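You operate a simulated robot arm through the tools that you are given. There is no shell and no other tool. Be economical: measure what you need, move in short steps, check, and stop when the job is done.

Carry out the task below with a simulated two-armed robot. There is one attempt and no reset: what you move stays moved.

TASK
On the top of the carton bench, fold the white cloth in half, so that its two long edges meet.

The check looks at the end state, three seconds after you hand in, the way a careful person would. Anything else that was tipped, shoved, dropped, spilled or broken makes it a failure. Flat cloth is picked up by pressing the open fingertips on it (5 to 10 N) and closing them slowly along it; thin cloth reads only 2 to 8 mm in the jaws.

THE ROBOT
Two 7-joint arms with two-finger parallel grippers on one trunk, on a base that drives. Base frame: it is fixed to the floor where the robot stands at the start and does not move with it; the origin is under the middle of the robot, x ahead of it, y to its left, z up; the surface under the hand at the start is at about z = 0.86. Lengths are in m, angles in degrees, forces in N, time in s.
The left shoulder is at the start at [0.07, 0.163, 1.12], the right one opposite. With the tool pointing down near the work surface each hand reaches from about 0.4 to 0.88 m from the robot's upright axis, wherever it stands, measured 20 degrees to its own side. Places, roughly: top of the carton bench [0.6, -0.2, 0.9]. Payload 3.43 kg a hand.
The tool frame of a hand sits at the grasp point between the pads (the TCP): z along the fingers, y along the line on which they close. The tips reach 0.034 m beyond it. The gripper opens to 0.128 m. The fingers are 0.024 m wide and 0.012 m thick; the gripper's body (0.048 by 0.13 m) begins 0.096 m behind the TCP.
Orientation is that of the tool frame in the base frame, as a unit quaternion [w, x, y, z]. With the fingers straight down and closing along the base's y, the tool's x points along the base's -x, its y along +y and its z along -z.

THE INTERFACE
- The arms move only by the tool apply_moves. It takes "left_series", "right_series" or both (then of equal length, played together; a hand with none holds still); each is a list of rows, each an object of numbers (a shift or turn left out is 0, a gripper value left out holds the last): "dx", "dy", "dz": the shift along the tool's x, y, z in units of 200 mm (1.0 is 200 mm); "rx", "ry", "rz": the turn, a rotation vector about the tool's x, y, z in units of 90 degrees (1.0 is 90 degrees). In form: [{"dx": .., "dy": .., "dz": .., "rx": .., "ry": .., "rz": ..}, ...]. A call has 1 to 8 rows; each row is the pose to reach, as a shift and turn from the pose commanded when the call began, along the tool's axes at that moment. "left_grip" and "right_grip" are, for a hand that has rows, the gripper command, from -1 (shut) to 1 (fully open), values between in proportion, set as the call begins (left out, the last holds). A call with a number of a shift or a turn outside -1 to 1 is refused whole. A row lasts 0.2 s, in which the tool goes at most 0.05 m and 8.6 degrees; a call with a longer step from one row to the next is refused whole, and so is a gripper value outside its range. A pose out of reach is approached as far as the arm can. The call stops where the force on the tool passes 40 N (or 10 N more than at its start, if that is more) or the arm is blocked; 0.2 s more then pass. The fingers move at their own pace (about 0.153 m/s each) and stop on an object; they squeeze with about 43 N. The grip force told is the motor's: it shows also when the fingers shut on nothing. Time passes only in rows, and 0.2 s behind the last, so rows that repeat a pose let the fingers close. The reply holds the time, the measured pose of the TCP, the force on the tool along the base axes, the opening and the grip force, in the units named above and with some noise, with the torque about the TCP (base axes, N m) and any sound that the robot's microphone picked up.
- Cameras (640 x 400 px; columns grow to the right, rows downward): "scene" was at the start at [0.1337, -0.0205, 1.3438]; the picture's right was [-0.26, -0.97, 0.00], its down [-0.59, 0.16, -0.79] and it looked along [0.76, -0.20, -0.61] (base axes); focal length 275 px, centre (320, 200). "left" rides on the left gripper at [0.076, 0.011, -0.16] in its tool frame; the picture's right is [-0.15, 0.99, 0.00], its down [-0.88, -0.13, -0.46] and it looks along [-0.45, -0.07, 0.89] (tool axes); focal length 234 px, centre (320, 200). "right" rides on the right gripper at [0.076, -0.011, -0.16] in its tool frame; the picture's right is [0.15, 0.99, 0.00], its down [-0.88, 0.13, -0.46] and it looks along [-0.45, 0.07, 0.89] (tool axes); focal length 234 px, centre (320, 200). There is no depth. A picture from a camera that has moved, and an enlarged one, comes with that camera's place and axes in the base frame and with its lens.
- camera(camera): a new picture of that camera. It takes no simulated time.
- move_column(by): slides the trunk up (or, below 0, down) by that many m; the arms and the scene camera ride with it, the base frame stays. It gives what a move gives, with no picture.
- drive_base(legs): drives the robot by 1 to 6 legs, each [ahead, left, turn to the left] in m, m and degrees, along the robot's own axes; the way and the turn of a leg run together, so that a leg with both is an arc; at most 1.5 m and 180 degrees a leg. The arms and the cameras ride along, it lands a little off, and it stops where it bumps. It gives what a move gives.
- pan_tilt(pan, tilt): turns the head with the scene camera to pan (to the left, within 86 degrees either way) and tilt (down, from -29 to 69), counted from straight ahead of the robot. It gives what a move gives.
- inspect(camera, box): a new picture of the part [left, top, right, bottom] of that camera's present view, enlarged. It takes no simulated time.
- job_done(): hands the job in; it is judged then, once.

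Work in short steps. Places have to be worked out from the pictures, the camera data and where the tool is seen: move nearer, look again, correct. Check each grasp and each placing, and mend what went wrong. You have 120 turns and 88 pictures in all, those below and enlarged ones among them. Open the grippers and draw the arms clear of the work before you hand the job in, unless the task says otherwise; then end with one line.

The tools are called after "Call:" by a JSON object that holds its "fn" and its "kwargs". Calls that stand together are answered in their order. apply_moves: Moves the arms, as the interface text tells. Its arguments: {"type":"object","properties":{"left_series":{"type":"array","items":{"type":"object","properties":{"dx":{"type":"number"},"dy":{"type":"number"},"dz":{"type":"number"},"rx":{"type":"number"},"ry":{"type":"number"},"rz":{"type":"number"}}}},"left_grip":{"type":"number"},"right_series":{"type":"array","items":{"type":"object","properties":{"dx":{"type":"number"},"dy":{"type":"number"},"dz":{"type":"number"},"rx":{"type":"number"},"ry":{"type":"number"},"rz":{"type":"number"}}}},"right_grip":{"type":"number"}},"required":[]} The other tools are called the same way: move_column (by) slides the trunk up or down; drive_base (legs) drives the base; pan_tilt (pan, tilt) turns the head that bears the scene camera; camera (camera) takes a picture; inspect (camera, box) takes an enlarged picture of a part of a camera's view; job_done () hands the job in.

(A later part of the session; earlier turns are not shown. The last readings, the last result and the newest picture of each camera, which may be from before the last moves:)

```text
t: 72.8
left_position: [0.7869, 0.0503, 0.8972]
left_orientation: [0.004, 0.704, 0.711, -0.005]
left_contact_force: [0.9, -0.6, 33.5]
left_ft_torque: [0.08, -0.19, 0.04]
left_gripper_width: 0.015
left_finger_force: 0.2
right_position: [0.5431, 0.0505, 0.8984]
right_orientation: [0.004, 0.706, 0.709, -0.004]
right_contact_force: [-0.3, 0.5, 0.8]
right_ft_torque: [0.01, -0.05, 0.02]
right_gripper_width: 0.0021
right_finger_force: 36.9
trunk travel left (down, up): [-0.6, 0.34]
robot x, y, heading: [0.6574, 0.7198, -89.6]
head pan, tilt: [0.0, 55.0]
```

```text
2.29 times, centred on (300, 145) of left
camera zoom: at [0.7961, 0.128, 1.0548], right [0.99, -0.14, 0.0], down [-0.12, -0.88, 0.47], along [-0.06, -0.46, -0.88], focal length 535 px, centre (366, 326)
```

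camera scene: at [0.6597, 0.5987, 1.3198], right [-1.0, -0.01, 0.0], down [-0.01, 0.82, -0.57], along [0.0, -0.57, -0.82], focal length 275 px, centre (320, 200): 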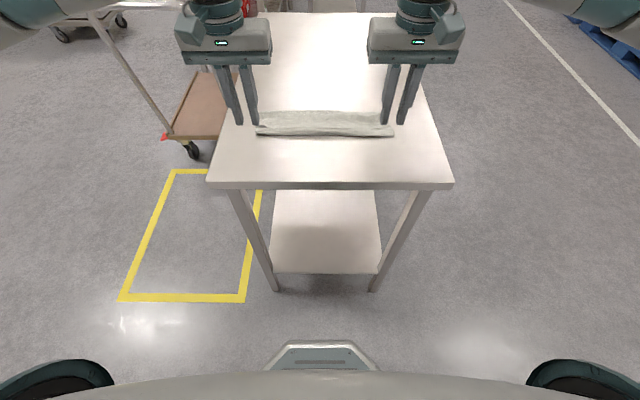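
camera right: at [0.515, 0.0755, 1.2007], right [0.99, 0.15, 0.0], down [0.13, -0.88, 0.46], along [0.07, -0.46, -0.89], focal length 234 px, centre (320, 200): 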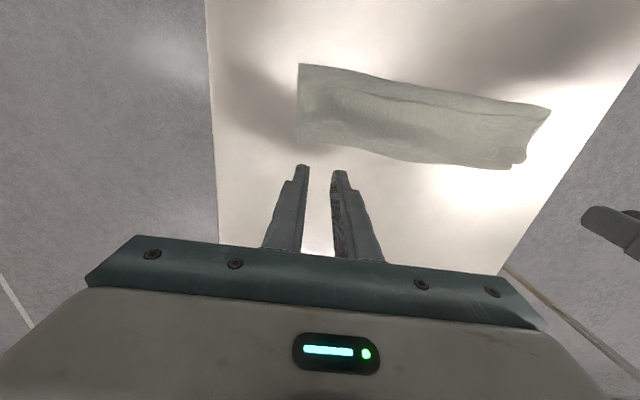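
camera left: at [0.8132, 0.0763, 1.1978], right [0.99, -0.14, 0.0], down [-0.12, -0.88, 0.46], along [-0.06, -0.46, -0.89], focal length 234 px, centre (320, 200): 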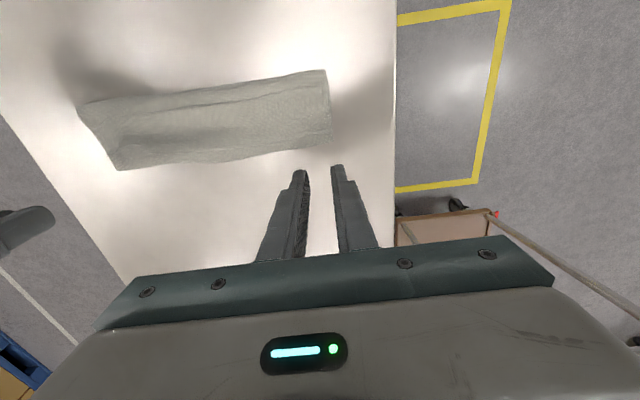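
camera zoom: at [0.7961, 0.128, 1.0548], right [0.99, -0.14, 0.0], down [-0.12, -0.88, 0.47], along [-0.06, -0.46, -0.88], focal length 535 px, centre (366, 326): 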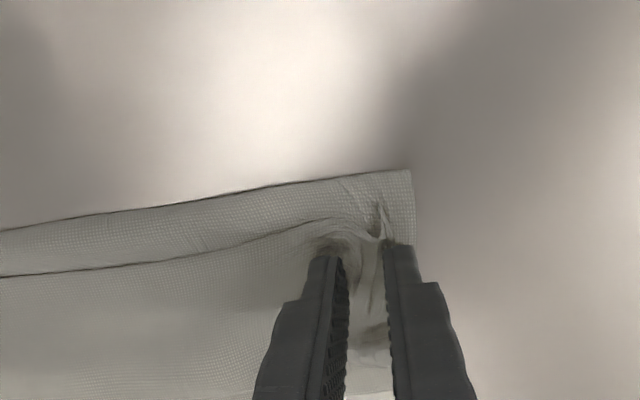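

A ridge has formed. I ease off the pressure and close.

Call:
{"fn": "apply_moves", "kwargs": {"left_series": [{"dz": -0.012}, {"dz": -0.02}], "left_grip": -0.86}}

Call:
{"fn": "apply_moves", "kwargs": {"left_series": [{"dz": 0}, {"dz": 0}, {"dz": 0}], "left_grip": -1}}

Call:
{"fn": "apply_moves", "kwargs": {"left_series": [{"dz": -0.06}, {"dz": -0.12}, {"dz": -0.18}, {"dz": -0.18}], "right_series": [{"dz": -0.06}, {"dz": -0.12}, {"dz": -0.18}, {"dz": -0.18}]}}

Call:
{"fn": "inspect", "kwargs": {"camera": "scene", "box": [220, 60, 430, 220]}}

```text
t: 73.4
left_position: [0.7866, 0.0512, 0.8981]
left_orientation: [0.002, 0.703, 0.711, -0.003]
left_contact_force: [-4.9, 0.1, 15.2]
left_ft_torque: [0.06, 0.14, 0.04]
left_gripper_width: 0.0076
left_finger_force: 0.1
right_position: [0.543, 0.0518, 0.8966]
right_orientation: [0.003, 0.705, 0.709, -0.002]
right_contact_force: [2.7, 0.6, 5.8]
right_ft_torque: [0.07, -0.11, 0.02]
right_gripper_width: 0.0023
right_finger_force: 36.6
trunk travel left (down, up): [-0.6, 0.34]
robot x, y, heading: [0.6598, 0.7206, -89.7]
head pan, tilt: [0.0, 55.0]
```

```text
t: 74.2
left_position: [0.7858, 0.0503, 0.898]
left_orientation: [0.003, 0.703, 0.711, -0.002]
left_contact_force: [-8.5, 0.5, 5.5]
left_ft_torque: [0.01, 0.28, 0.03]
left_gripper_width: 0.0019
left_finger_force: 36.6
right_position: [0.5435, 0.0497, 0.8977]
right_orientation: [0.004, 0.706, 0.709, -0.003]
right_contact_force: [7.2, 1.0, 8.4]
right_ft_torque: [0.08, -0.25, 0.04]
right_gripper_width: 0.0026
right_finger_force: 36.9
trunk travel left (down, up): [-0.6, 0.34]
robot x, y, heading: [0.6587, 0.7165, -89.2]
head pan, tilt: [0.0, 55.0]
```

```text
t: 75.2
left_position: [0.7874, 0.049, 0.9348]
left_orientation: [0.003, 0.703, 0.711, -0.003]
left_contact_force: [-8.1, 0.3, 0.7]
left_ft_torque: [-0.02, 0.31, 0.09]
left_gripper_width: 0.0017
left_finger_force: 36.3
right_position: [0.5427, 0.0484, 0.9315]
right_orientation: [0.002, 0.705, 0.709, -0.003]
right_contact_force: [8.2, 0.1, -0.3]
right_ft_torque: [0.01, -0.25, -0.05]
right_gripper_width: 0.0023
right_finger_force: 37.0
trunk travel left (down, up): [-0.6, 0.34]
robot x, y, heading: [0.6593, 0.7201, -89.3]
head pan, tilt: [0.0, 55.0]
```

```text
2.50 times, centred on (325, 140) of scene
camera zoom: at [0.6597, 0.5986, 1.3197], right [-1.0, -0.01, 0.0], down [-0.01, 0.82, -0.57], along [0.0, -0.57, -0.82], focal length 687 px, centre (308, 350)
```

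zoom: 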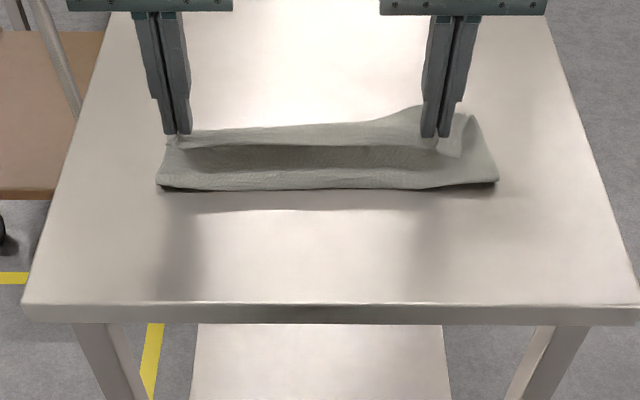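

Both corners are held. I pull the free edge toward the robot (easing the hands together slightly) to lay the cloth flat and take its edge just past the bench edge.

Call:
{"fn": "apply_moves", "kwargs": {"left_series": [{"dx": 0.1, "dy": -0.015, "dz": -0.06}, {"dx": 0.22, "dy": -0.015, "dz": -0.06}, {"dx": 0.34, "dy": -0.015, "dz": -0.03}, {"dx": 0.46, "dy": -0.015, "dz": 0}, {"dx": 0.58, "dy": -0.015, "dz": 0.04}, {"dx": 0.7, "dy": -0.015, "dz": 0.08}, {"dx": 0.82, "dy": -0.015, "dz": 0.12}, {"dx": 0.9, "dy": -0.015, "dz": 0.14}], "right_series": [{"dx": 0.1, "dy": 0.015, "dz": -0.06}, {"dx": 0.22, "dy": 0.015, "dz": -0.06}, {"dx": 0.34, "dy": 0.015, "dz": -0.03}, {"dx": 0.46, "dy": 0.015, "dz": 0}, {"dx": 0.58, "dy": 0.015, "dz": 0.04}, {"dx": 0.7, "dy": 0.015, "dz": 0.08}, {"dx": 0.82, "dy": 0.015, "dz": 0.11}, {"dx": 0.9, "dy": 0.015, "dz": 0.12}]}}

Call:
{"fn": "inspect", "kwargs": {"camera": "scene", "box": [200, 60, 440, 220]}}

```text
t: 77.0
left_position: [0.7829, 0.2304, 0.9033]
left_orientation: [0.002, 0.704, 0.711, -0.003]
left_contact_force: [-0.6, -0.1, 0.3]
left_ft_torque: [-0.03, 0.0, -0.01]
left_gripper_width: 0.0017
left_finger_force: 36.8
right_position: [0.5453, 0.2297, 0.9071]
right_orientation: [0.003, 0.705, 0.709, -0.002]
right_contact_force: [0.2, -0.1, 0.1]
right_ft_torque: [0.03, -0.02, -0.03]
right_gripper_width: 0.0024
right_finger_force: 37.3
trunk travel left (down, up): [-0.6, 0.34]
robot x, y, heading: [0.6591, 0.7211, -89.5]
head pan, tilt: [0.0, 55.0]
```

```text
2.50 times, centred on (320, 140) of scene
camera zoom: at [0.6597, 0.599, 1.3198], right [-1.0, -0.01, 0.0], down [-0.01, 0.82, -0.57], along [0.0, -0.57, -0.82], focal length 687 px, centre (320, 350)
```

zoom: 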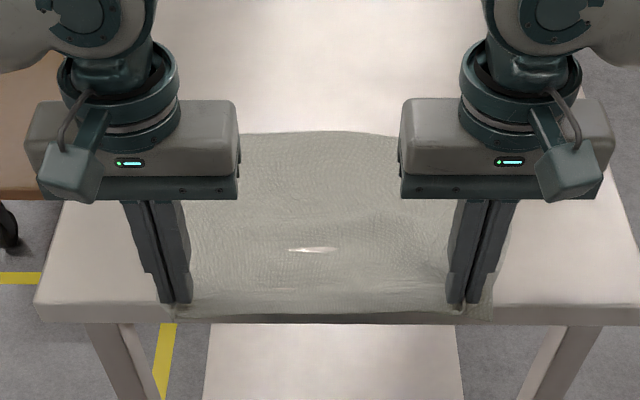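

Flat, with far edge at y≈0.0 and near edge ≈0.25. I pull 3.5 cm more so the near strip overhangs the bench edge.

Call:
{"fn": "apply_moves", "kwargs": {"left_series": [{"dx": 0.06}, {"dx": 0.12}, {"dx": 0.18}, {"dx": 0.18}], "right_series": [{"dx": 0.06, "dz": 0.01}, {"dx": 0.12, "dz": 0.015}, {"dx": 0.18, "dz": 0.015}, {"dx": 0.18, "dz": 0.015}]}}

Call:
{"fn": "apply_moves", "kwargs": {"left_series": [{"dz": 0}, {"dz": 0}, {"dz": -0.1}, {"dz": -0.25}, {"dz": -0.4}, {"dz": -0.6}], "left_grip": -0.6}}

Call:
{"fn": "camera", "kwargs": {"camera": "scene"}}

Call:
{"fn": "camera", "kwargs": {"camera": "left"}}

```text
t: 78.0
left_position: [0.7809, 0.2658, 0.9031]
left_orientation: [0.003, 0.702, 0.712, -0.002]
left_contact_force: [0.6, -0.9, 0.0]
left_ft_torque: [0.0, 0.0, 0.02]
left_gripper_width: 0.0018
left_finger_force: 36.6
right_position: [0.5456, 0.2661, 0.9044]
right_orientation: [0.002, 0.705, 0.709, -0.002]
right_contact_force: [0.3, 0.1, -0.4]
right_ft_torque: [0.01, -0.01, -0.01]
right_gripper_width: 0.0026
right_finger_force: 36.9
trunk travel left (down, up): [-0.6, 0.34]
robot x, y, heading: [0.659, 0.7225, -89.1]
head pan, tilt: [0.0, 55.0]
```

```text
t: 79.4
left_position: [0.7816, 0.2663, 1.0237]
left_orientation: [0.003, 0.703, 0.711, -0.001]
left_contact_force: [0.0, 0.2, 0.6]
left_ft_torque: [0.0, 0.02, -0.01]
left_gripper_width: 0.0256
left_finger_force: 0.1
right_position: [0.5431, 0.265, 0.9035]
right_orientation: [0.003, 0.705, 0.709, -0.002]
right_contact_force: [-0.3, -0.3, 0.1]
right_ft_torque: [0.0, -0.01, 0.01]
right_gripper_width: 0.0026
right_finger_force: 37.3
trunk travel left (down, up): [-0.6, 0.34]
robot x, y, heading: [0.6616, 0.7197, -89.5]
head pan, tilt: [0.0, 55.0]
```

```text
36 pictures are left
camera scene: at [0.659, 0.5992, 1.3197], right [-1.0, -0.01, 0.0], down [-0.01, 0.82, -0.57], along [0.01, -0.57, -0.82], focal length 275 px, centre (320, 200)
```

scene: 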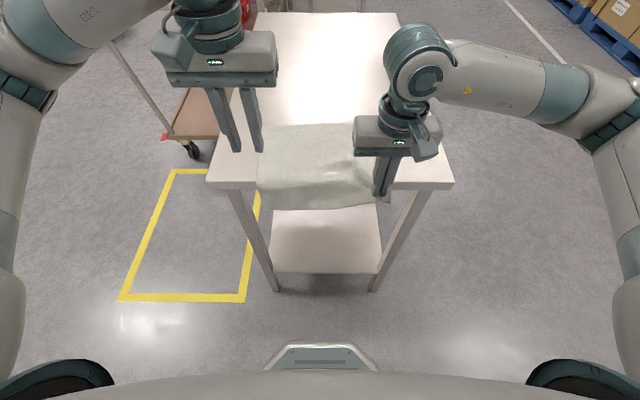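

```text
35 pictures are left
camera left: at [0.7908, 0.3421, 1.1822], right [0.99, -0.14, 0.0], down [-0.12, -0.88, 0.46], along [-0.06, -0.46, -0.89], focal length 234 px, centre (320, 200)
```

left: 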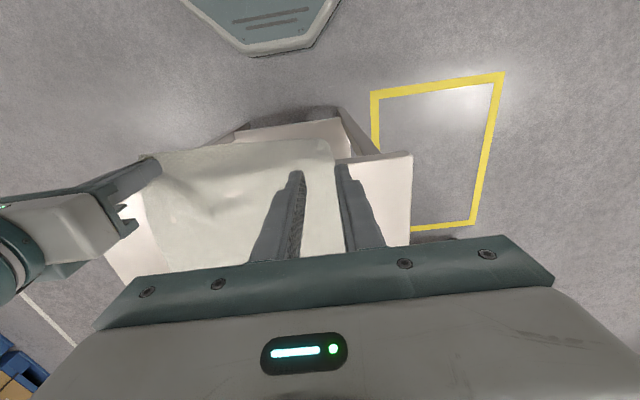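

The strip overhangs by 3–4 cm at the left, and the right hand still holds its corner. I swing the left hand out to the side and turn it so the fingers point inward (−x), closing vertically.

Call:
{"fn": "apply_moves", "kwargs": {"left_series": [{"dy": 0.12, "dz": -0.05, "rx": 0.09}, {"dy": 0.25, "dz": -0.1, "rx": 0.18}, {"dy": 0.38, "dz": -0.12, "rx": 0.27}, {"dy": 0.5, "dz": -0.12, "rx": 0.36}, {"dy": 0.62, "dz": -0.12, "rx": 0.45}, {"dy": 0.74, "dz": -0.12, "rx": 0.54}, {"dy": 0.82, "dz": -0.12, "rx": 0.63}, {"dy": 0.9, "dz": -0.12, "rx": 0.72}], "left_grip": 0}}

Call:
{"fn": "apply_moves", "kwargs": {"left_series": [{"rx": 0.09}, {"rx": 0.18}, {"rx": 0.28}, {"rx": 0.28}]}}

Call:
{"fn": "camera", "kwargs": {"camera": "scene"}}

```text
t: 81.2
left_position: [0.9637, 0.268, 1.0467]
left_orientation: [-0.376, 0.594, 0.598, -0.385]
left_contact_force: [0.0, 0.2, -0.8]
left_ft_torque: [-0.01, 0.04, 0.01]
left_gripper_width: 0.064
left_finger_force: 0.0
right_position: [0.5452, 0.2652, 0.9029]
right_orientation: [0.002, 0.705, 0.709, -0.002]
right_contact_force: [0.1, -0.8, -0.8]
right_ft_torque: [0.03, 0.04, -0.01]
right_gripper_width: 0.0023
right_finger_force: 37.2
trunk travel left (down, up): [-0.6, 0.34]
robot x, y, heading: [0.6612, 0.7206, -89.6]
head pan, tilt: [0.0, 55.0]
```

```text
refused: row 3 steps farther than a row can; nothing moved
```

```text
34 pictures are left
camera scene: at [0.6607, 0.5987, 1.3198], right [-1.0, -0.01, 0.0], down [-0.01, 0.82, -0.57], along [0.0, -0.57, -0.82], focal length 275 px, centre (320, 200)
```

scene: 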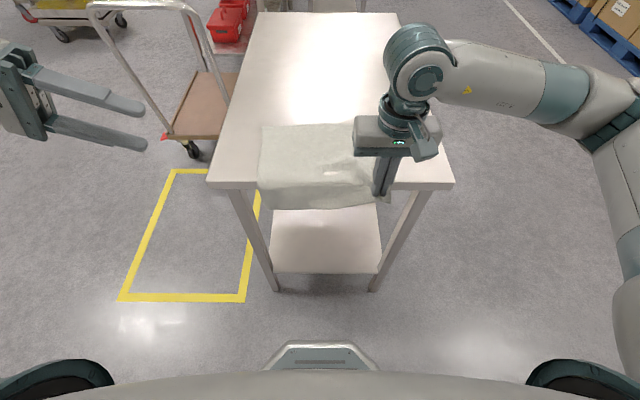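

The turn works. I finish it to 90° and zoom on the overhanging corner.

Call:
{"fn": "apply_moves", "kwargs": {"left_series": [{"rx": 0.09}, {"rx": 0.18}, {"rx": 0.27}, {"rx": 0.28}]}}

Call:
{"fn": "inspect", "kwargs": {"camera": "scene", "box": [230, 150, 310, 220]}}

Call:
{"fn": "camera", "kwargs": {"camera": "left"}}

```text
t: 82.2
left_position: [0.9612, 0.2674, 1.0477]
left_orientation: [0.495, -0.499, -0.501, 0.505]
left_contact_force: [0.6, 0.1, -0.8]
left_ft_torque: [-0.01, 0.01, -0.04]
left_gripper_width: 0.0641
left_finger_force: 0.0
right_position: [0.5438, 0.2658, 0.9032]
right_orientation: [0.003, 0.706, 0.709, -0.002]
right_contact_force: [-0.1, -0.5, 0.0]
right_ft_torque: [0.01, 0.0, 0.01]
right_gripper_width: 0.0025
right_finger_force: 36.7
trunk travel left (down, up): [-0.6, 0.34]
robot x, y, heading: [0.6566, 0.7227, -89.4]
head pan, tilt: [0.0, 55.0]
```

```text
5.71 times, centred on (270, 185) of scene
camera zoom: at [0.6598, 0.599, 1.3198], right [-1.0, -0.01, 0.0], down [-0.01, 0.82, -0.57], along [0.0, -0.57, -0.82], focal length 1571 px, centre (606, 286)
```

zoom: 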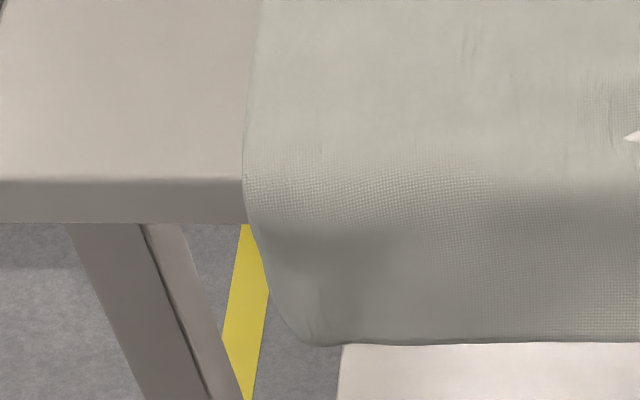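

```text
32 pictures are left
camera left: at [1.12, 0.3449, 1.035], right [0.0, -0.15, -0.99], down [0.47, -0.87, 0.14], along [-0.88, -0.46, 0.07], focal length 234 px, centre (320, 200)
```

left: 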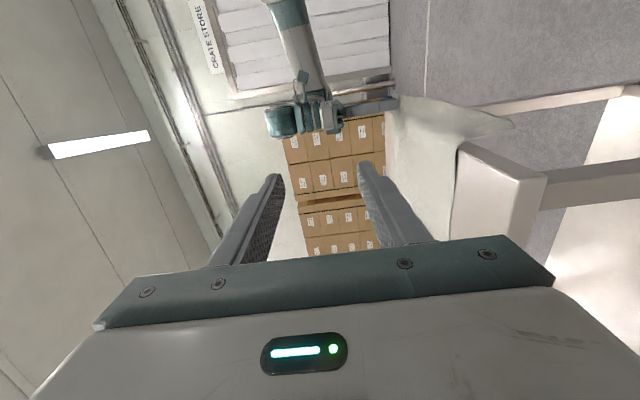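

The strip hangs ~6 cm and nearly vertical — too much overhang for a horizontal grip. I'll release the right, return the left hand to vertical, and drag the cloth back ~3 cm by pressing closed fingertips on it.

Call:
{"fn": "apply_moves", "kwargs": {"left_series": [{"rx": -0.09}, {"rx": -0.18}, {"rx": -0.27}, {"rx": -0.36}, {"rx": -0.45}, {"rx": -0.54}, {"rx": -0.63}, {"rx": -0.72}], "right_series": [{"dz": 0}, {"dz": 0}, {"dz": -0.05}, {"dz": -0.15}, {"dz": -0.25}, {"dz": -0.3}, {"dx": -0.1, "dz": -0.3}, {"dx": -0.25, "dz": -0.3}], "left_grip": -1, "right_grip": -0.6}}

Call:
{"fn": "apply_moves", "kwargs": {"left_series": [{"rx": -0.09}, {"rx": -0.18}, {"rx": -0.27}, {"rx": -0.28}], "right_series": [{"dx": -0.15, "dy": 0.03}, {"dx": -0.3, "dy": 0.06}, {"dx": -0.45, "dy": 0.1}, {"dx": -0.58, "dy": 0.15}], "right_grip": -1}}

Call:
{"fn": "camera", "kwargs": {"camera": "scene"}}

```text
t: 84.0
left_position: [0.9605, 0.2678, 1.0482]
left_orientation: [-0.149, 0.687, 0.694, -0.157]
left_contact_force: [-0.1, -0.5, -0.7]
left_ft_torque: [-0.02, 0.01, -0.02]
left_gripper_width: 0.0
left_finger_force: 33.3
right_position: [0.5456, 0.2147, 0.9635]
right_orientation: [0.002, 0.706, 0.709, -0.003]
right_contact_force: [-0.1, 0.7, -0.6]
right_ft_torque: [0.0, 0.02, 0.02]
right_gripper_width: 0.0254
right_finger_force: 0.0
trunk travel left (down, up): [-0.6, 0.34]
robot x, y, heading: [0.6605, 0.721, -89.3]
head pan, tilt: [0.0, 55.0]
```

```text
t: 85.0
left_position: [0.9626, 0.2669, 1.0473]
left_orientation: [0.003, 0.703, 0.711, -0.002]
left_contact_force: [1.0, 0.3, 0.3]
left_ft_torque: [0.01, -0.01, -0.02]
left_gripper_width: 0.0001
left_finger_force: 33.2
right_position: [0.5755, 0.0981, 0.9644]
right_orientation: [0.002, 0.705, 0.709, -0.003]
right_contact_force: [0.1, -0.2, -0.4]
right_ft_torque: [-0.01, 0.02, -0.03]
right_gripper_width: 0.0001
right_finger_force: 32.8
trunk travel left (down, up): [-0.6, 0.34]
robot x, y, heading: [0.662, 0.7155, -89.4]
head pan, tilt: [0.0, 55.0]
```

```text
31 pictures are left
camera scene: at [0.6611, 0.5982, 1.3196], right [-1.0, -0.01, 0.0], down [-0.01, 0.82, -0.57], along [0.0, -0.57, -0.82], focal length 275 px, centre (320, 200)
```

scene: 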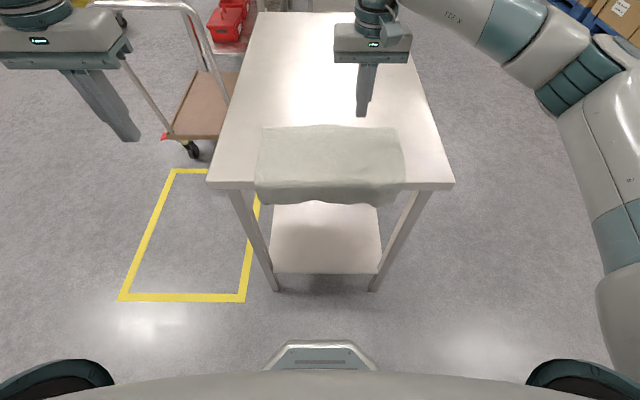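

I bring the left hand, closed, over the cloth next to the right one.

Call:
{"fn": "apply_moves", "kwargs": {"left_series": [{"dx": -0.11, "dy": -0.14}, {"dx": -0.22, "dy": -0.28}, {"dx": -0.33, "dy": -0.42, "dz": 0.05}, {"dx": -0.44, "dy": -0.56, "dz": 0.15}, {"dx": -0.55, "dy": -0.7, "dz": 0.25}, {"dx": -0.66, "dy": -0.86, "dz": 0.4}, {"dx": -0.75, "dy": -1.0, "dz": 0.55}, {"dx": -0.75, "dy": -1.0, "dz": 0.66}], "right_series": [{"dz": 0}, {"dz": 0.03}, {"dz": 0.06}, {"dz": 0.1}, {"dx": 0.05, "dz": 0.14}, {"dx": 0.1, "dz": 0.18}, {"dx": 0.1, "dz": 0.22}, {"dx": 0.1, "dz": 0.26}]}}

Call:
{"fn": "apply_moves", "kwargs": {"left_series": [{"dz": 0.04}, {"dz": 0.07}, {"dz": 0.105}, {"dz": 0.12}, {"dz": 0.12}], "right_series": [{"dz": 0.04}, {"dz": 0.07}, {"dz": 0.095}, {"dz": 0.11}, {"dz": 0.11}]}}

```text
t: 86.8
left_position: [0.7631, 0.116, 0.9152]
left_orientation: [0.002, 0.703, 0.711, -0.002]
left_contact_force: [-0.2, -0.3, -0.5]
left_ft_torque: [0.01, 0.01, -0.01]
left_gripper_width: 0.0
left_finger_force: 33.0
right_position: [0.5766, 0.1188, 0.9124]
right_orientation: [0.003, 0.705, 0.709, -0.003]
right_contact_force: [0.3, 0.4, 0.8]
right_ft_torque: [-0.03, 0.04, 0.0]
right_gripper_width: 0.0001
right_finger_force: 33.1
trunk travel left (down, up): [-0.6, 0.34]
robot x, y, heading: [0.6599, 0.7185, -89.8]
head pan, tilt: [0.0, 55.0]
```

```text
t: 88.0
left_position: [0.7636, 0.1161, 0.8952]
left_orientation: [0.002, 0.703, 0.711, -0.005]
left_contact_force: [-0.8, -1.3, 4.4]
left_ft_torque: [0.0, 0.01, 0.0]
left_gripper_width: 0.0
left_finger_force: 33.1
right_position: [0.5753, 0.1202, 0.8954]
right_orientation: [0.007, 0.706, 0.708, -0.005]
right_contact_force: [-1.6, -5.4, 37.3]
right_ft_torque: [0.11, 0.14, 0.05]
right_gripper_width: 0.0
right_finger_force: 33.1
trunk travel left (down, up): [-0.6, 0.34]
robot x, y, heading: [0.6593, 0.7194, -89.3]
head pan, tilt: [0.0, 55.0]
```

Right presses too hard (37 N); I balance both to ~10 N, then drag 3.5 cm away from the robot.

Call:
{"fn": "apply_moves", "kwargs": {"left_series": [{"dz": 0.006}, {"dz": 0.006}], "right_series": [{"dz": -0.01}, {"dz": -0.016}]}}

Call:
{"fn": "apply_moves", "kwargs": {"left_series": [{"dx": -0.04}, {"dx": -0.08}, {"dx": -0.12}, {"dx": -0.16}, {"dx": -0.18}, {"dx": -0.18}], "right_series": [{"dx": -0.04}, {"dx": -0.08}, {"dx": -0.12}, {"dx": -0.16}, {"dx": -0.18}, {"dx": -0.18}]}}

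Call:
{"fn": "inspect", "kwargs": {"camera": "scene", "box": [220, 90, 440, 230]}}

```text
t: 88.6
left_position: [0.7626, 0.1166, 0.8956]
left_orientation: [0.004, 0.703, 0.711, -0.004]
left_contact_force: [0.3, -1.6, 22.2]
left_ft_torque: [0.17, -0.09, -0.04]
left_gripper_width: 0.0001
left_finger_force: 33.0
right_position: [0.5759, 0.1216, 0.8953]
right_orientation: [0.003, 0.705, 0.709, -0.003]
right_contact_force: [-0.1, -4.6, 24.7]
right_ft_torque: [0.03, 0.04, -0.02]
right_gripper_width: 0.0002
right_finger_force: 33.3
trunk travel left (down, up): [-0.6, 0.34]
robot x, y, heading: [0.6614, 0.717, -89.5]
head pan, tilt: [0.0, 55.0]
```

```text
t: 90.0
left_position: [0.761, 0.0803, 0.8947]
left_orientation: [0.003, 0.703, 0.711, -0.005]
left_contact_force: [0.3, 5.5, 35.3]
left_ft_torque: [0.5, -0.06, 0.04]
left_gripper_width: 0.0
left_finger_force: 33.0
right_position: [0.5755, 0.0858, 0.8955]
right_orientation: [0.004, 0.705, 0.709, -0.003]
right_contact_force: [0.4, 0.4, 0.5]
right_ft_torque: [0.03, -0.01, 0.01]
right_gripper_width: 0.0
right_finger_force: 33.6
trunk travel left (down, up): [-0.6, 0.34]
robot x, y, heading: [0.6625, 0.7193, -89.5]
head pan, tilt: [0.0, 55.0]
```

```text
2.86 times, centred on (330, 160) of scene
camera zoom: at [0.659, 0.6033, 1.3203], right [-1.0, -0.01, 0.0], down [-0.01, 0.82, -0.58], along [0.01, -0.58, -0.82], focal length 786 px, centre (291, 314)
```

zoom: 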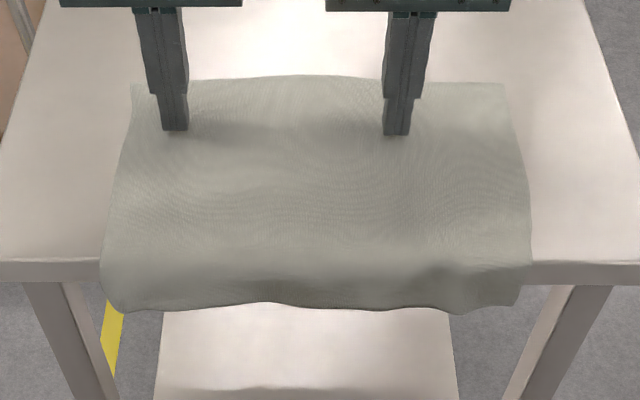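

Press-dragging works: the overhang is now ~3.5 cm with far edge at y≈0.025. The cloth spans x≈0.48–0.795, so I also shift it +2 cm in x to give both hands equal room.

Call:
{"fn": "apply_moves", "kwargs": {"left_series": [{"dz": -0.008}, {"dz": -0.008}], "right_series": [{"dz": 0.01}, {"dz": 0.012}]}}

Call:
{"fn": "apply_moves", "kwargs": {"left_series": [{"dy": 0.03}, {"dy": 0.06}, {"dy": 0.1}, {"dy": 0.1}], "right_series": [{"dy": 0.03}, {"dy": 0.06}, {"dy": 0.1}, {"dy": 0.1}]}}

Call:
{"fn": "apply_moves", "kwargs": {"left_series": [{"dz": -0.1}, {"dz": -0.3}, {"dz": -0.5}, {"dx": 0.1, "dz": -0.65}, {"dx": 0.3, "dz": -0.75}, {"dx": 0.5, "dy": 0.15, "dz": -0.8}, {"dx": 0.7, "dy": 0.3, "dz": -0.8}, {"dx": 0.9, "dy": 0.45, "dz": -0.8}], "right_series": [{"dz": -0.1}, {"dz": -0.3}, {"dz": -0.5}, {"dx": 0.1, "dz": -0.65}, {"dx": 0.3, "dz": -0.75}, {"dx": 0.5, "dy": -0.15, "dz": -0.8}, {"dx": 0.7, "dy": -0.3, "dz": -0.8}, {"dx": 0.9, "dy": -0.45, "dz": -0.8}]}}

Call:
{"fn": "camera", "kwargs": {"camera": "scene"}}

```text
t: 90.6
left_position: [0.7625, 0.0814, 0.896]
left_orientation: [0.004, 0.703, 0.711, -0.003]
left_contact_force: [-3.2, 0.4, 18.9]
left_ft_torque: [0.15, 0.07, 0.03]
left_gripper_width: 0.0
left_finger_force: 33.1
right_position: [0.5738, 0.0857, 0.8953]
right_orientation: [0.005, 0.705, 0.709, -0.004]
right_contact_force: [-1.6, 3.6, 19.3]
right_ft_torque: [0.28, 0.08, -0.02]
right_gripper_width: 0.0001
right_finger_force: 33.3
trunk travel left (down, up): [-0.6, 0.34]
robot x, y, heading: [0.658, 0.7209, -89.4]
head pan, tilt: [0.0, 55.0]
```

```text
t: 91.6
left_position: [0.7825, 0.0825, 0.8957]
left_orientation: [0.005, 0.703, 0.711, -0.003]
left_contact_force: [0.2, -0.2, 3.5]
left_ft_torque: [0.0, 0.0, 0.0]
left_gripper_width: 0.0
left_finger_force: 33.1
right_position: [0.596, 0.0862, 0.8945]
right_orientation: [0.005, 0.706, 0.709, -0.003]
right_contact_force: [-6.5, -0.3, 39.2]
right_ft_torque: [0.34, 0.29, 0.06]
right_gripper_width: 0.0
right_finger_force: 32.2
trunk travel left (down, up): [-0.6, 0.34]
robot x, y, heading: [0.6608, 0.7196, -89.6]
head pan, tilt: [0.0, 55.0]
```

```text
refused: row 6 steps farther than a row can; nothing moved
```

```text
29 pictures are left
camera scene: at [0.659, 0.6032, 1.3203], right [-1.0, -0.01, 0.0], down [-0.01, 0.82, -0.58], along [0.01, -0.58, -0.82], focal length 275 px, centre (320, 200)
```

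scene: 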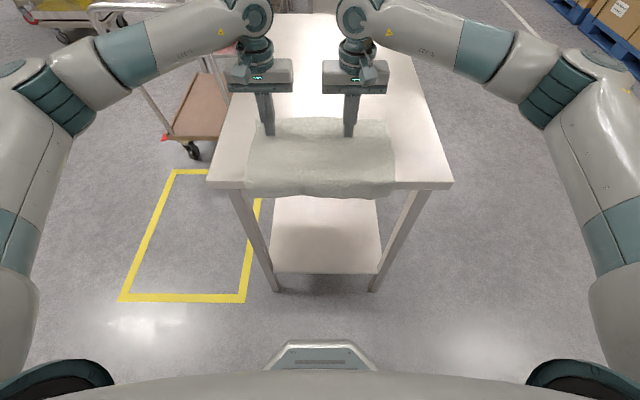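

The cloth now spans x≈0.51–0.81, with a small overhang. I lift both hands and swing them outward, starting to turn them to point inward.

Call:
{"fn": "apply_moves", "kwargs": {"left_series": [{"dz": -0.15}, {"dz": -0.35}, {"dy": 0.1, "dz": -0.55, "rx": 0.09}, {"dx": 0.15, "dy": 0.2, "dz": -0.6, "rx": 0.18}, {"dx": 0.3, "dy": 0.35, "dz": -0.6, "rx": 0.27}, {"dx": 0.45, "dy": 0.5, "dz": -0.6, "rx": 0.36}, {"dx": 0.6, "dy": 0.65, "dz": -0.6, "rx": 0.45}, {"dx": 0.75, "dy": 0.8, "dz": -0.6, "rx": 0.54}], "right_series": [{"dz": -0.15}, {"dz": -0.35}, {"dy": -0.1, "dz": -0.55, "rx": -0.09}, {"dx": 0.15, "dy": -0.2, "dz": -0.6, "rx": -0.18}, {"dx": 0.3, "dy": -0.35, "dz": -0.6, "rx": -0.27}, {"dx": 0.45, "dy": -0.5, "dz": -0.6, "rx": -0.36}, {"dx": 0.6, "dy": -0.65, "dz": -0.6, "rx": -0.45}, {"dx": 0.75, "dy": -0.8, "dz": -0.6, "rx": -0.54}]}}

```text
t: 93.4
left_position: [0.9448, 0.2341, 1.015]
left_orientation: [-0.286, 0.642, 0.647, -0.297]
left_contact_force: [0.0, 0.4, 0.6]
left_ft_torque: [0.0, -0.01, 0.03]
left_gripper_width: 0.0
left_finger_force: 33.4
right_position: [0.4341, 0.237, 1.0123]
right_orientation: [0.294, 0.641, 0.647, 0.289]
right_contact_force: [-0.7, 1.0, 0.4]
right_ft_torque: [-0.06, 0.01, -0.03]
right_gripper_width: 0.0
right_finger_force: 33.2
trunk travel left (down, up): [-0.6, 0.34]
robot x, y, heading: [0.6614, 0.7183, -89.4]
head pan, tilt: [0.0, 55.0]
```

I finish the turn to horizontal, with hands off to each side at y≈0.264, jaws opening to ~50 mm.

Call:
{"fn": "apply_moves", "kwargs": {"left_series": [{"dx": 0.05, "dy": 0.05, "dz": -0.06, "rx": 0.09}, {"dx": 0.1, "dy": 0.099, "dz": -0.112, "rx": 0.18}, {"dx": 0.15, "dy": 0.099, "dz": -0.112, "rx": 0.27}, {"dx": 0.15, "dy": 0.099, "dz": -0.112, "rx": 0.36}, {"dx": 0.15, "dy": 0.099, "dz": -0.112, "rx": 0.45}, {"dx": 0.15, "dy": 0.099, "dz": -0.112, "rx": 0.46}], "right_series": [{"dx": 0.05, "dy": -0.06, "dz": -0.07, "rx": -0.09}, {"dx": 0.1, "dy": -0.12, "dz": -0.14, "rx": -0.18}, {"dx": 0.135, "dy": -0.18, "dz": -0.21, "rx": -0.27}, {"dx": 0.135, "dy": -0.24, "dz": -0.27, "rx": -0.36}, {"dx": 0.135, "dy": -0.278, "dz": -0.315, "rx": -0.45}, {"dx": 0.135, "dy": -0.278, "dz": -0.315, "rx": -0.46}], "left_grip": -0.2, "right_grip": -0.2}}

Call:
{"fn": "camera", "kwargs": {"camera": "left"}}

Call:
{"fn": "camera", "kwargs": {"camera": "right"}}

```text
t: 94.8
left_position: [0.972, 0.2612, 1.0125]
left_orientation: [0.496, -0.498, -0.501, 0.506]
left_contact_force: [-0.3, -0.1, 0.3]
left_ft_torque: [0.01, -0.03, 0.02]
left_gripper_width: 0.0513
left_finger_force: 0.0
right_position: [0.3507, 0.2605, 1.0103]
right_orientation: [0.501, 0.496, 0.503, 0.5]
right_contact_force: [-0.4, 0.3, 0.4]
right_ft_torque: [-0.01, -0.01, 0.0]
right_gripper_width: 0.0514
right_finger_force: 0.1
trunk travel left (down, up): [-0.6, 0.34]
robot x, y, heading: [0.6582, 0.7212, -89.5]
head pan, tilt: [0.0, 55.0]
```

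```text
28 pictures are left
camera left: at [1.1304, 0.3387, 0.9991], right [0.0, -0.15, -0.99], down [0.47, -0.87, 0.14], along [-0.88, -0.46, 0.07], focal length 234 px, centre (320, 200)
```

left: 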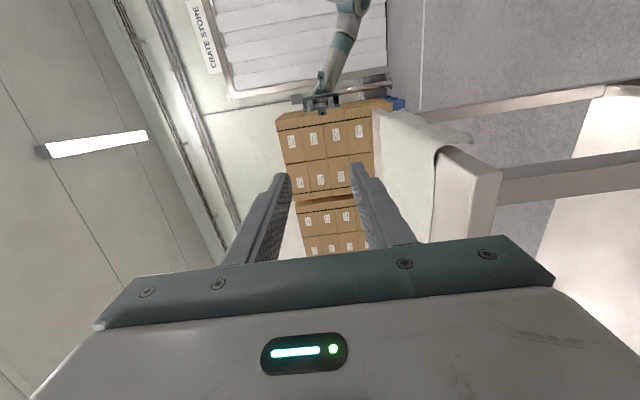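

```text
27 pictures are left
camera right: at [0.191, 0.3352, 0.9987], right [0.0, 0.15, 0.99], down [-0.45, -0.88, 0.14], along [0.89, -0.45, 0.07], focal length 234 px, centre (320, 200)
```

right: 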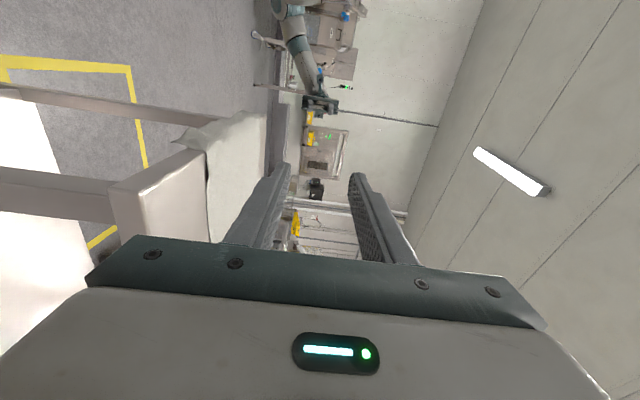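

Both hands are in horizontal posture. I zoom in on the overhanging strip to judge its droop.

Call:
{"fn": "inspect", "kwargs": {"camera": "left", "box": [350, 90, 510, 190]}}

Call:
{"fn": "inspect", "kwargs": {"camera": "scene", "box": [220, 100, 420, 225]}}

```text
4.00 times, centred on (430, 140) of left
camera zoom: at [1.1304, 0.3387, 0.9991], right [0.0, -0.15, -0.99], down [0.47, -0.87, 0.14], along [-0.88, -0.46, 0.07], focal length 937 px, centre (-120, 440)
```

zoom: 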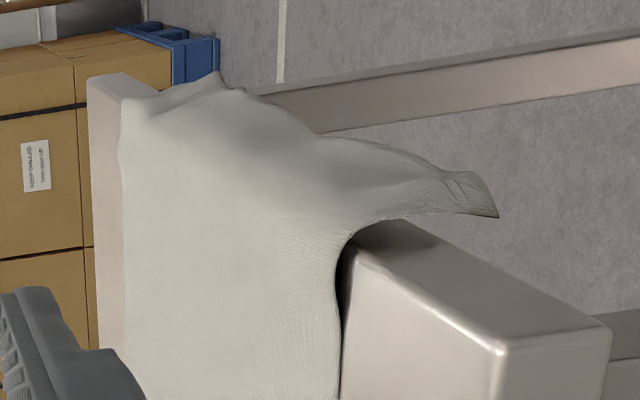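

```text
3.20 times, centred on (320, 162) of scene
camera zoom: at [0.6598, 0.5992, 1.3198], right [-1.0, -0.01, 0.0], down [-0.01, 0.82, -0.57], along [0.0, -0.57, -0.82], focal length 880 px, centre (320, 320)
```

zoom: 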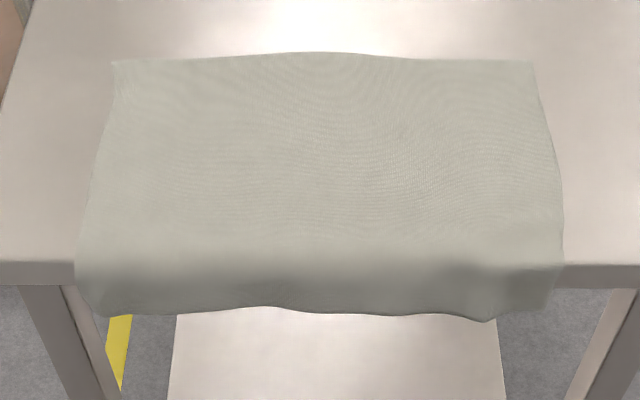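

The strip droops out and down about 4–5 cm with clear room below. I lower both hands with jaws open 90 mm, outside the cloth, so that the slot straddles the strip's height.

Call:
{"fn": "apply_moves", "kwargs": {"left_series": [{"dy": 0.18}, {"dy": 0.36}, {"dy": 0.54}, {"dy": 0.72}, {"dy": 0.917}, {"dy": 0.917}], "right_series": [{"dy": -0.18}, {"dy": -0.36}, {"dy": -0.54}, {"dy": -0.72}, {"dy": -0.907}, {"dy": -0.907}], "left_grip": 0.42, "right_grip": 0.42}}

Call:
{"fn": "camera", "kwargs": {"camera": "left"}}

Call:
{"fn": "camera", "kwargs": {"camera": "right"}}

```text
t: 96.2
left_position: [0.9722, 0.2605, 0.8295]
left_orientation: [0.496, -0.499, -0.501, 0.504]
left_contact_force: [0.8, 0.4, 0.1]
left_ft_torque: [-0.02, -0.01, -0.02]
left_gripper_width: 0.0911
left_finger_force: 0.0
right_position: [0.3516, 0.2599, 0.8266]
right_orientation: [0.5, 0.497, 0.503, 0.5]
right_contact_force: [0.1, -0.2, -0.3]
right_ft_torque: [0.03, -0.04, -0.01]
right_gripper_width: 0.091
right_finger_force: 0.0
trunk travel left (down, up): [-0.6, 0.34]
robot x, y, heading: [0.6607, 0.7173, -89.5]
head pan, tilt: [0.0, 55.0]
```

```text
24 pictures are left
camera left: at [1.1301, 0.3375, 0.8155], right [0.0, -0.15, -0.99], down [0.47, -0.87, 0.14], along [-0.89, -0.46, 0.07], focal length 234 px, centre (320, 200)
```

left: 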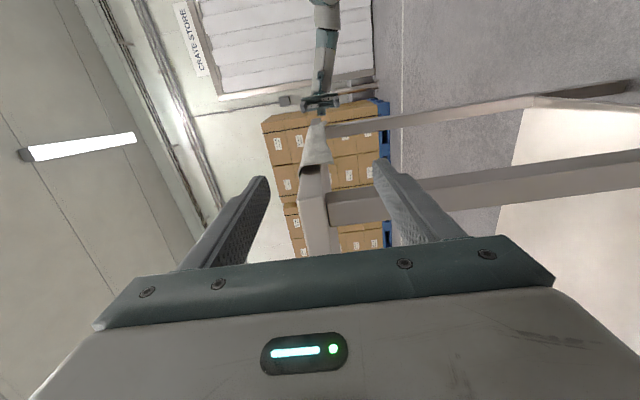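

```text
23 pictures are left
camera right: at [0.1923, 0.335, 0.8165], right [0.0, 0.15, 0.99], down [-0.45, -0.88, 0.14], along [0.89, -0.45, 0.07], focal length 234 px, centre (320, 200)
```

right: 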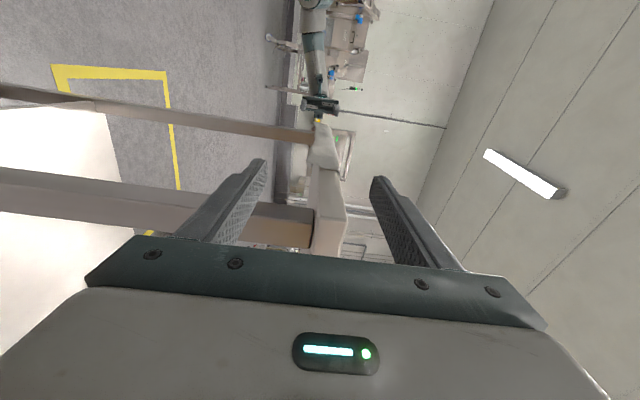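

The slot straddles the tabletop edge and strip. I zoom for clearances.

Call:
{"fn": "inspect", "kwargs": {"camera": "left", "box": [240, 90, 420, 220]}}

Call:
{"fn": "inspect", "kwargs": {"camera": "right", "box": [230, 90, 410, 220]}}

```text
3.08 times, centred on (330, 155) of left
camera zoom: at [1.1301, 0.3375, 0.8155], right [0.0, -0.15, -0.99], down [0.47, -0.87, 0.14], along [-0.89, -0.46, 0.07], focal length 720 px, centre (289, 338)
```

zoom: 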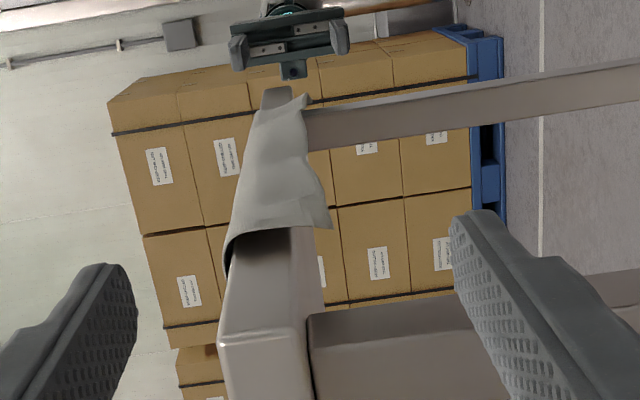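

```text
3.08 times, centred on (320, 155) of right
camera zoom: at [0.1923, 0.335, 0.8165], right [0.0, 0.15, 0.99], down [-0.45, -0.88, 0.14], along [0.89, -0.45, 0.07], focal length 720 px, centre (320, 338)
```

zoom: 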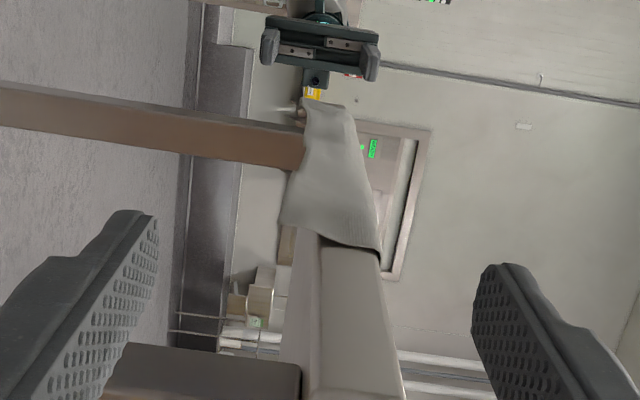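

The strip hangs too steeply along the edge face. I'll shorten the overhang: with jaws closed and the hands still horizontal, I press the finger sides on the cloth's side margins and drag it ~2 cm back and 2 cm toward −x. First I move over the margins.

Call:
{"fn": "apply_moves", "kwargs": {"left_series": [{"dy": -0.24}, {"dy": -0.5}, {"dx": -0.2, "dy": -0.52}, {"dx": -0.42, "dy": -0.52}, {"dx": -0.65, "dy": -0.52}, {"dx": -0.65, "dy": -0.52, "dz": 0.24}, {"dx": -0.65, "dy": -0.52, "dz": 0.48}, {"dx": -0.65, "dy": -0.52, "dz": 0.71}], "right_series": [{"dy": 0.24}, {"dy": 0.5}, {"dx": -0.2, "dy": 0.52}, {"dx": -0.42, "dy": 0.52}, {"dx": -0.65, "dy": 0.52}, {"dx": -0.65, "dy": 0.52, "dz": 0.2}, {"dx": -0.65, "dy": 0.52, "dz": 0.4}, {"dx": -0.65, "dy": 0.52, "dz": 0.62}], "left_grip": -1, "right_grip": -1}}

Call:
{"fn": "apply_moves", "kwargs": {"left_series": [{"dy": 0.1}, {"dy": 0.2}, {"dy": 0.25}, {"dy": 0.28}, {"dy": 0.28}], "right_series": [{"dy": -0.1}, {"dy": -0.2}, {"dy": -0.25}, {"dy": -0.28}, {"dy": -0.28}]}}

Call:
{"fn": "camera", "kwargs": {"camera": "scene"}}

```text
refused: row 2 steps farther than a row can; nothing moved
```

```text
t: 97.4
left_position: [0.9724, 0.2597, 0.7731]
left_orientation: [0.496, -0.499, -0.501, 0.503]
left_contact_force: [0.3, 0.2, 0.5]
left_ft_torque: [0.0, -0.03, 0.0]
left_gripper_width: 0.0909
left_finger_force: 0.1
right_position: [0.3514, 0.2584, 0.7722]
right_orientation: [0.5, 0.498, 0.503, 0.499]
right_contact_force: [0.5, -0.7, 0.2]
right_ft_torque: [0.0, 0.04, 0.01]
right_gripper_width: 0.0908
right_finger_force: 0.1
trunk travel left (down, up): [-0.6, 0.34]
robot x, y, heading: [0.6596, 0.7236, -89.3]
head pan, tilt: [0.0, 55.0]
```

```text
20 pictures are left
camera scene: at [0.6597, 0.599, 1.3198], right [-1.0, -0.01, 0.0], down [-0.01, 0.82, -0.57], along [0.0, -0.57, -0.82], focal length 275 px, centre (320, 200)
```

scene: 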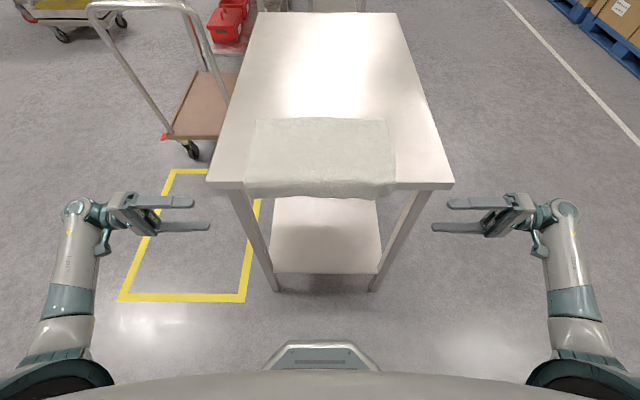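

A refused row made the second call lower the hands; no contact happened. I raise them and move to the side margins in separate checked calls.

Call:
{"fn": "apply_moves", "kwargs": {"left_series": [{"dy": -0.22}, {"dy": -0.44}, {"dy": -0.66}, {"dy": -0.79}, {"dx": -0.2, "dy": -0.79}, {"dx": -0.4, "dy": -0.79}, {"dx": -0.6, "dy": -0.79}, {"dx": -0.65, "dy": -0.79}], "right_series": [{"dy": 0.22}, {"dy": 0.44}, {"dy": 0.66}, {"dy": 0.79}, {"dx": -0.2, "dy": 0.79}, {"dx": -0.4, "dy": 0.79}, {"dx": -0.6, "dy": 0.79}, {"dx": -0.65, "dy": 0.79}], "left_grip": -1, "right_grip": -1}}

```text
t: 99.2
left_position: [0.9722, 0.1326, 0.9307]
left_orientation: [0.496, -0.499, -0.501, 0.504]
left_contact_force: [0.3, -0.3, 0.4]
left_ft_torque: [0.01, -0.04, 0.01]
left_gripper_width: 0.0
left_finger_force: 33.0
right_position: [0.352, 0.1296, 0.9314]
right_orientation: [0.5, 0.497, 0.503, 0.499]
right_contact_force: [-1.6, 0.2, 0.0]
right_ft_torque: [-0.07, -0.03, 0.03]
right_gripper_width: 0.0
right_finger_force: 32.6
trunk travel left (down, up): [-0.6, 0.34]
robot x, y, heading: [0.658, 0.7202, -90.0]
head pan, tilt: [0.0, 55.0]
```

Now inward over the margins and down to just above the cloth.

Call:
{"fn": "apply_moves", "kwargs": {"left_series": [{"dz": 0.2}, {"dz": 0.4}, {"dz": 0.6}, {"dz": 0.7}, {"dy": 0.15, "dz": 0.7}, {"dy": 0.22, "dz": 0.7}, {"dy": 0.26, "dz": 0.7}, {"dy": 0.26, "dz": 0.7}], "right_series": [{"dz": 0.2}, {"dz": 0.4}, {"dz": 0.5}, {"dz": 0.6}, {"dy": -0.15, "dz": 0.6}, {"dy": -0.22, "dz": 0.6}, {"dy": -0.26, "dz": 0.6}, {"dy": -0.26, "dz": 0.6}]}}

Call:
{"fn": "inspect", "kwargs": {"camera": "scene", "box": [200, 90, 440, 220]}}

```text
t: 100.4
left_position: [0.8312, 0.1308, 0.9161]
left_orientation: [0.495, -0.499, -0.502, 0.505]
left_contact_force: [0.8, -0.9, -0.5]
left_ft_torque: [-0.03, 0.04, 0.0]
left_gripper_width: 0.0001
left_finger_force: 33.1
right_position: [0.4709, 0.1292, 0.9267]
right_orientation: [0.507, 0.49, 0.504, 0.499]
right_contact_force: [3.3, 6.3, 14.1]
right_ft_torque: [0.82, 1.06, -0.76]
right_gripper_width: 0.0002
right_finger_force: 33.3
trunk travel left (down, up): [-0.6, 0.34]
robot x, y, heading: [0.6581, 0.7182, -89.4]
head pan, tilt: [0.0, 55.0]
stopped in row 5 (right hand): the force on the tool passed its limit at 58 N (the readings are from after the stop); the commanded pose is now the measured one
```

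```text
2.67 times, centred on (320, 155) of scene
camera zoom: at [0.6599, 0.5995, 1.3199], right [-1.0, -0.01, 0.0], down [-0.01, 0.82, -0.57], along [0.0, -0.57, -0.82], focal length 733 px, centre (320, 320)
```

zoom: 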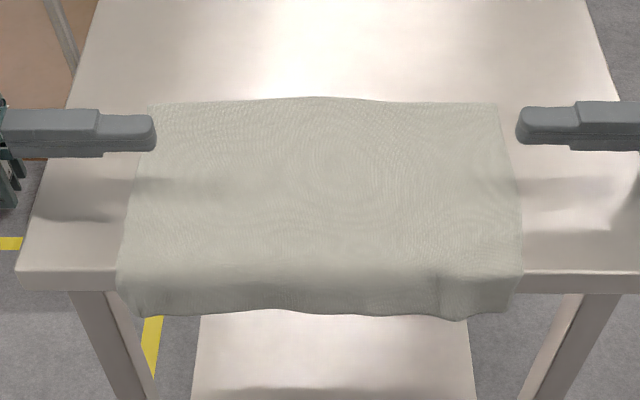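

The right gripper body touched the bench side (table looks unmoved), so side grips don't fit. Better plan: pinch the far corners vertically, lift the cloth until it hangs with its near edge just touching the table, lay the lower half down toward the robot, then lay the upper half back away — the grip orientation is then natural at the end. I raise both hands and turn them back to vertical.

Call:
{"fn": "apply_moves", "kwargs": {"left_series": [{"dy": -0.2}, {"dy": -0.4}, {"dy": -0.55, "rx": -0.09}, {"dy": -0.55, "rx": -0.18}, {"dy": -0.55, "rx": -0.27}, {"dy": -0.55, "rx": -0.36}, {"dy": -0.55, "rx": -0.45}, {"dy": -0.55, "rx": -0.54}], "right_series": [{"dy": 0.2}, {"dy": 0.4}, {"dy": 0.5, "rx": 0.09}, {"dy": 0.5, "rx": 0.18}, {"dy": 0.5, "rx": 0.27}, {"dy": 0.5, "rx": 0.36}, {"dy": 0.5, "rx": 0.45}, {"dy": 0.5, "rx": 0.54}]}}

Call:
{"fn": "apply_moves", "kwargs": {"left_series": [{"rx": -0.09}, {"rx": -0.18}, {"rx": -0.27}, {"rx": -0.36}, {"rx": -0.45}, {"rx": -0.46}], "right_series": [{"rx": 0.09}, {"rx": 0.18}, {"rx": 0.27}, {"rx": 0.36}, {"rx": 0.45}, {"rx": 0.46}], "left_grip": -0.4, "right_grip": -0.4}}

```text
t: 102.2
left_position: [0.8314, 0.1308, 1.0262]
left_orientation: [-0.246, 0.659, 0.664, -0.253]
left_contact_force: [0.4, -1.4, 0.4]
left_ft_torque: [0.03, -0.03, -0.04]
left_gripper_width: 0.0001
left_finger_force: 32.5
right_position: [0.4683, 0.1321, 1.0245]
right_orientation: [0.258, 0.657, 0.664, 0.246]
right_contact_force: [1.4, 0.2, 0.1]
right_ft_torque: [0.01, -0.01, 0.02]
right_gripper_width: 0.0001
right_finger_force: 33.0
trunk travel left (down, up): [-0.6, 0.34]
robot x, y, heading: [0.658, 0.7191, -89.6]
head pan, tilt: [0.0, 55.0]
```

```text
t: 103.6
left_position: [0.832, 0.1288, 1.0246]
left_orientation: [0.003, 0.703, 0.711, -0.003]
left_contact_force: [-0.3, 0.4, 0.1]
left_ft_torque: [-0.01, 0.02, -0.02]
left_gripper_width: 0.0383
left_finger_force: 0.0
right_position: [0.4693, 0.1322, 1.0244]
right_orientation: [0.009, 0.706, 0.708, -0.004]
right_contact_force: [-0.1, 0.3, 0.3]
right_ft_torque: [0.0, -0.01, -0.01]
right_gripper_width: 0.0384
right_finger_force: 0.1
trunk travel left (down, up): [-0.6, 0.34]
robot x, y, heading: [0.658, 0.7167, -89.7]
head pan, tilt: [0.0, 55.0]
```

Hands are vertical again. The far corners are at about (0.822, 0.032) and (0.491, 0.031); I move over them and lower to just above.

Call:
{"fn": "apply_moves", "kwargs": {"left_series": [{"dx": -0.1, "dy": -0.05}, {"dx": -0.2, "dy": -0.1, "dz": 0.1}, {"dx": -0.3, "dy": -0.15, "dz": 0.25}, {"dx": -0.404, "dy": -0.21, "dz": 0.4}, {"dx": -0.404, "dy": -0.21, "dz": 0.55}, {"dx": -0.404, "dy": -0.21, "dz": 0.59}, {"dx": -0.404, "dy": -0.21, "dz": 0.59}], "right_series": [{"dx": -0.1, "dy": 0.07}, {"dx": -0.2, "dy": 0.14, "dz": 0.1}, {"dx": -0.3, "dy": 0.21, "dz": 0.25}, {"dx": -0.42, "dy": 0.27, "dz": 0.4}, {"dx": -0.42, "dy": 0.27, "dz": 0.55}, {"dx": -0.42, "dy": 0.27, "dz": 0.59}, {"dx": -0.42, "dy": 0.27, "dz": 0.59}]}}

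Call:
{"fn": "inspect", "kwargs": {"camera": "scene", "box": [200, 70, 440, 220]}}

```text
t: 105.2
left_position: [0.7921, 0.0474, 0.9082]
left_orientation: [0.003, 0.702, 0.712, -0.002]
left_contact_force: [-0.2, -0.8, -0.6]
left_ft_torque: [-0.01, 0.01, 0.02]
left_gripper_width: 0.0382
left_finger_force: 0.0
right_position: [0.5252, 0.0442, 0.9076]
right_orientation: [0.01, 0.706, 0.709, -0.003]
right_contact_force: [0.5, 0.0, 0.7]
right_ft_torque: [-0.01, 0.02, 0.0]
right_gripper_width: 0.0383
right_finger_force: 0.0
trunk travel left (down, up): [-0.6, 0.34]
robot x, y, heading: [0.6569, 0.7196, -89.6]
head pan, tilt: [0.0, 55.0]
```

```text
2.67 times, centred on (320, 145) of scene
camera zoom: at [0.6596, 0.5986, 1.3197], right [-1.0, -0.01, 0.0], down [-0.01, 0.82, -0.57], along [0.0, -0.57, -0.82], focal length 733 px, centre (320, 347)
```

zoom: 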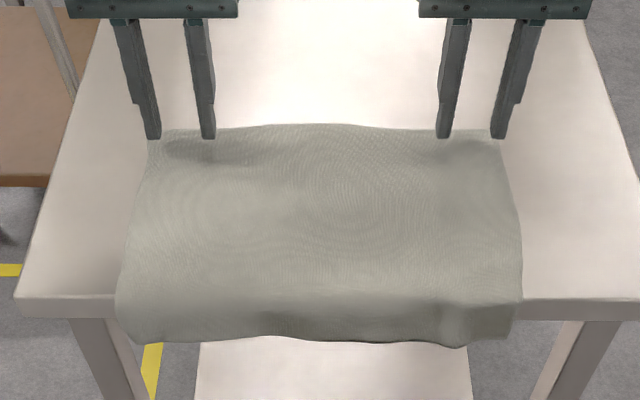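

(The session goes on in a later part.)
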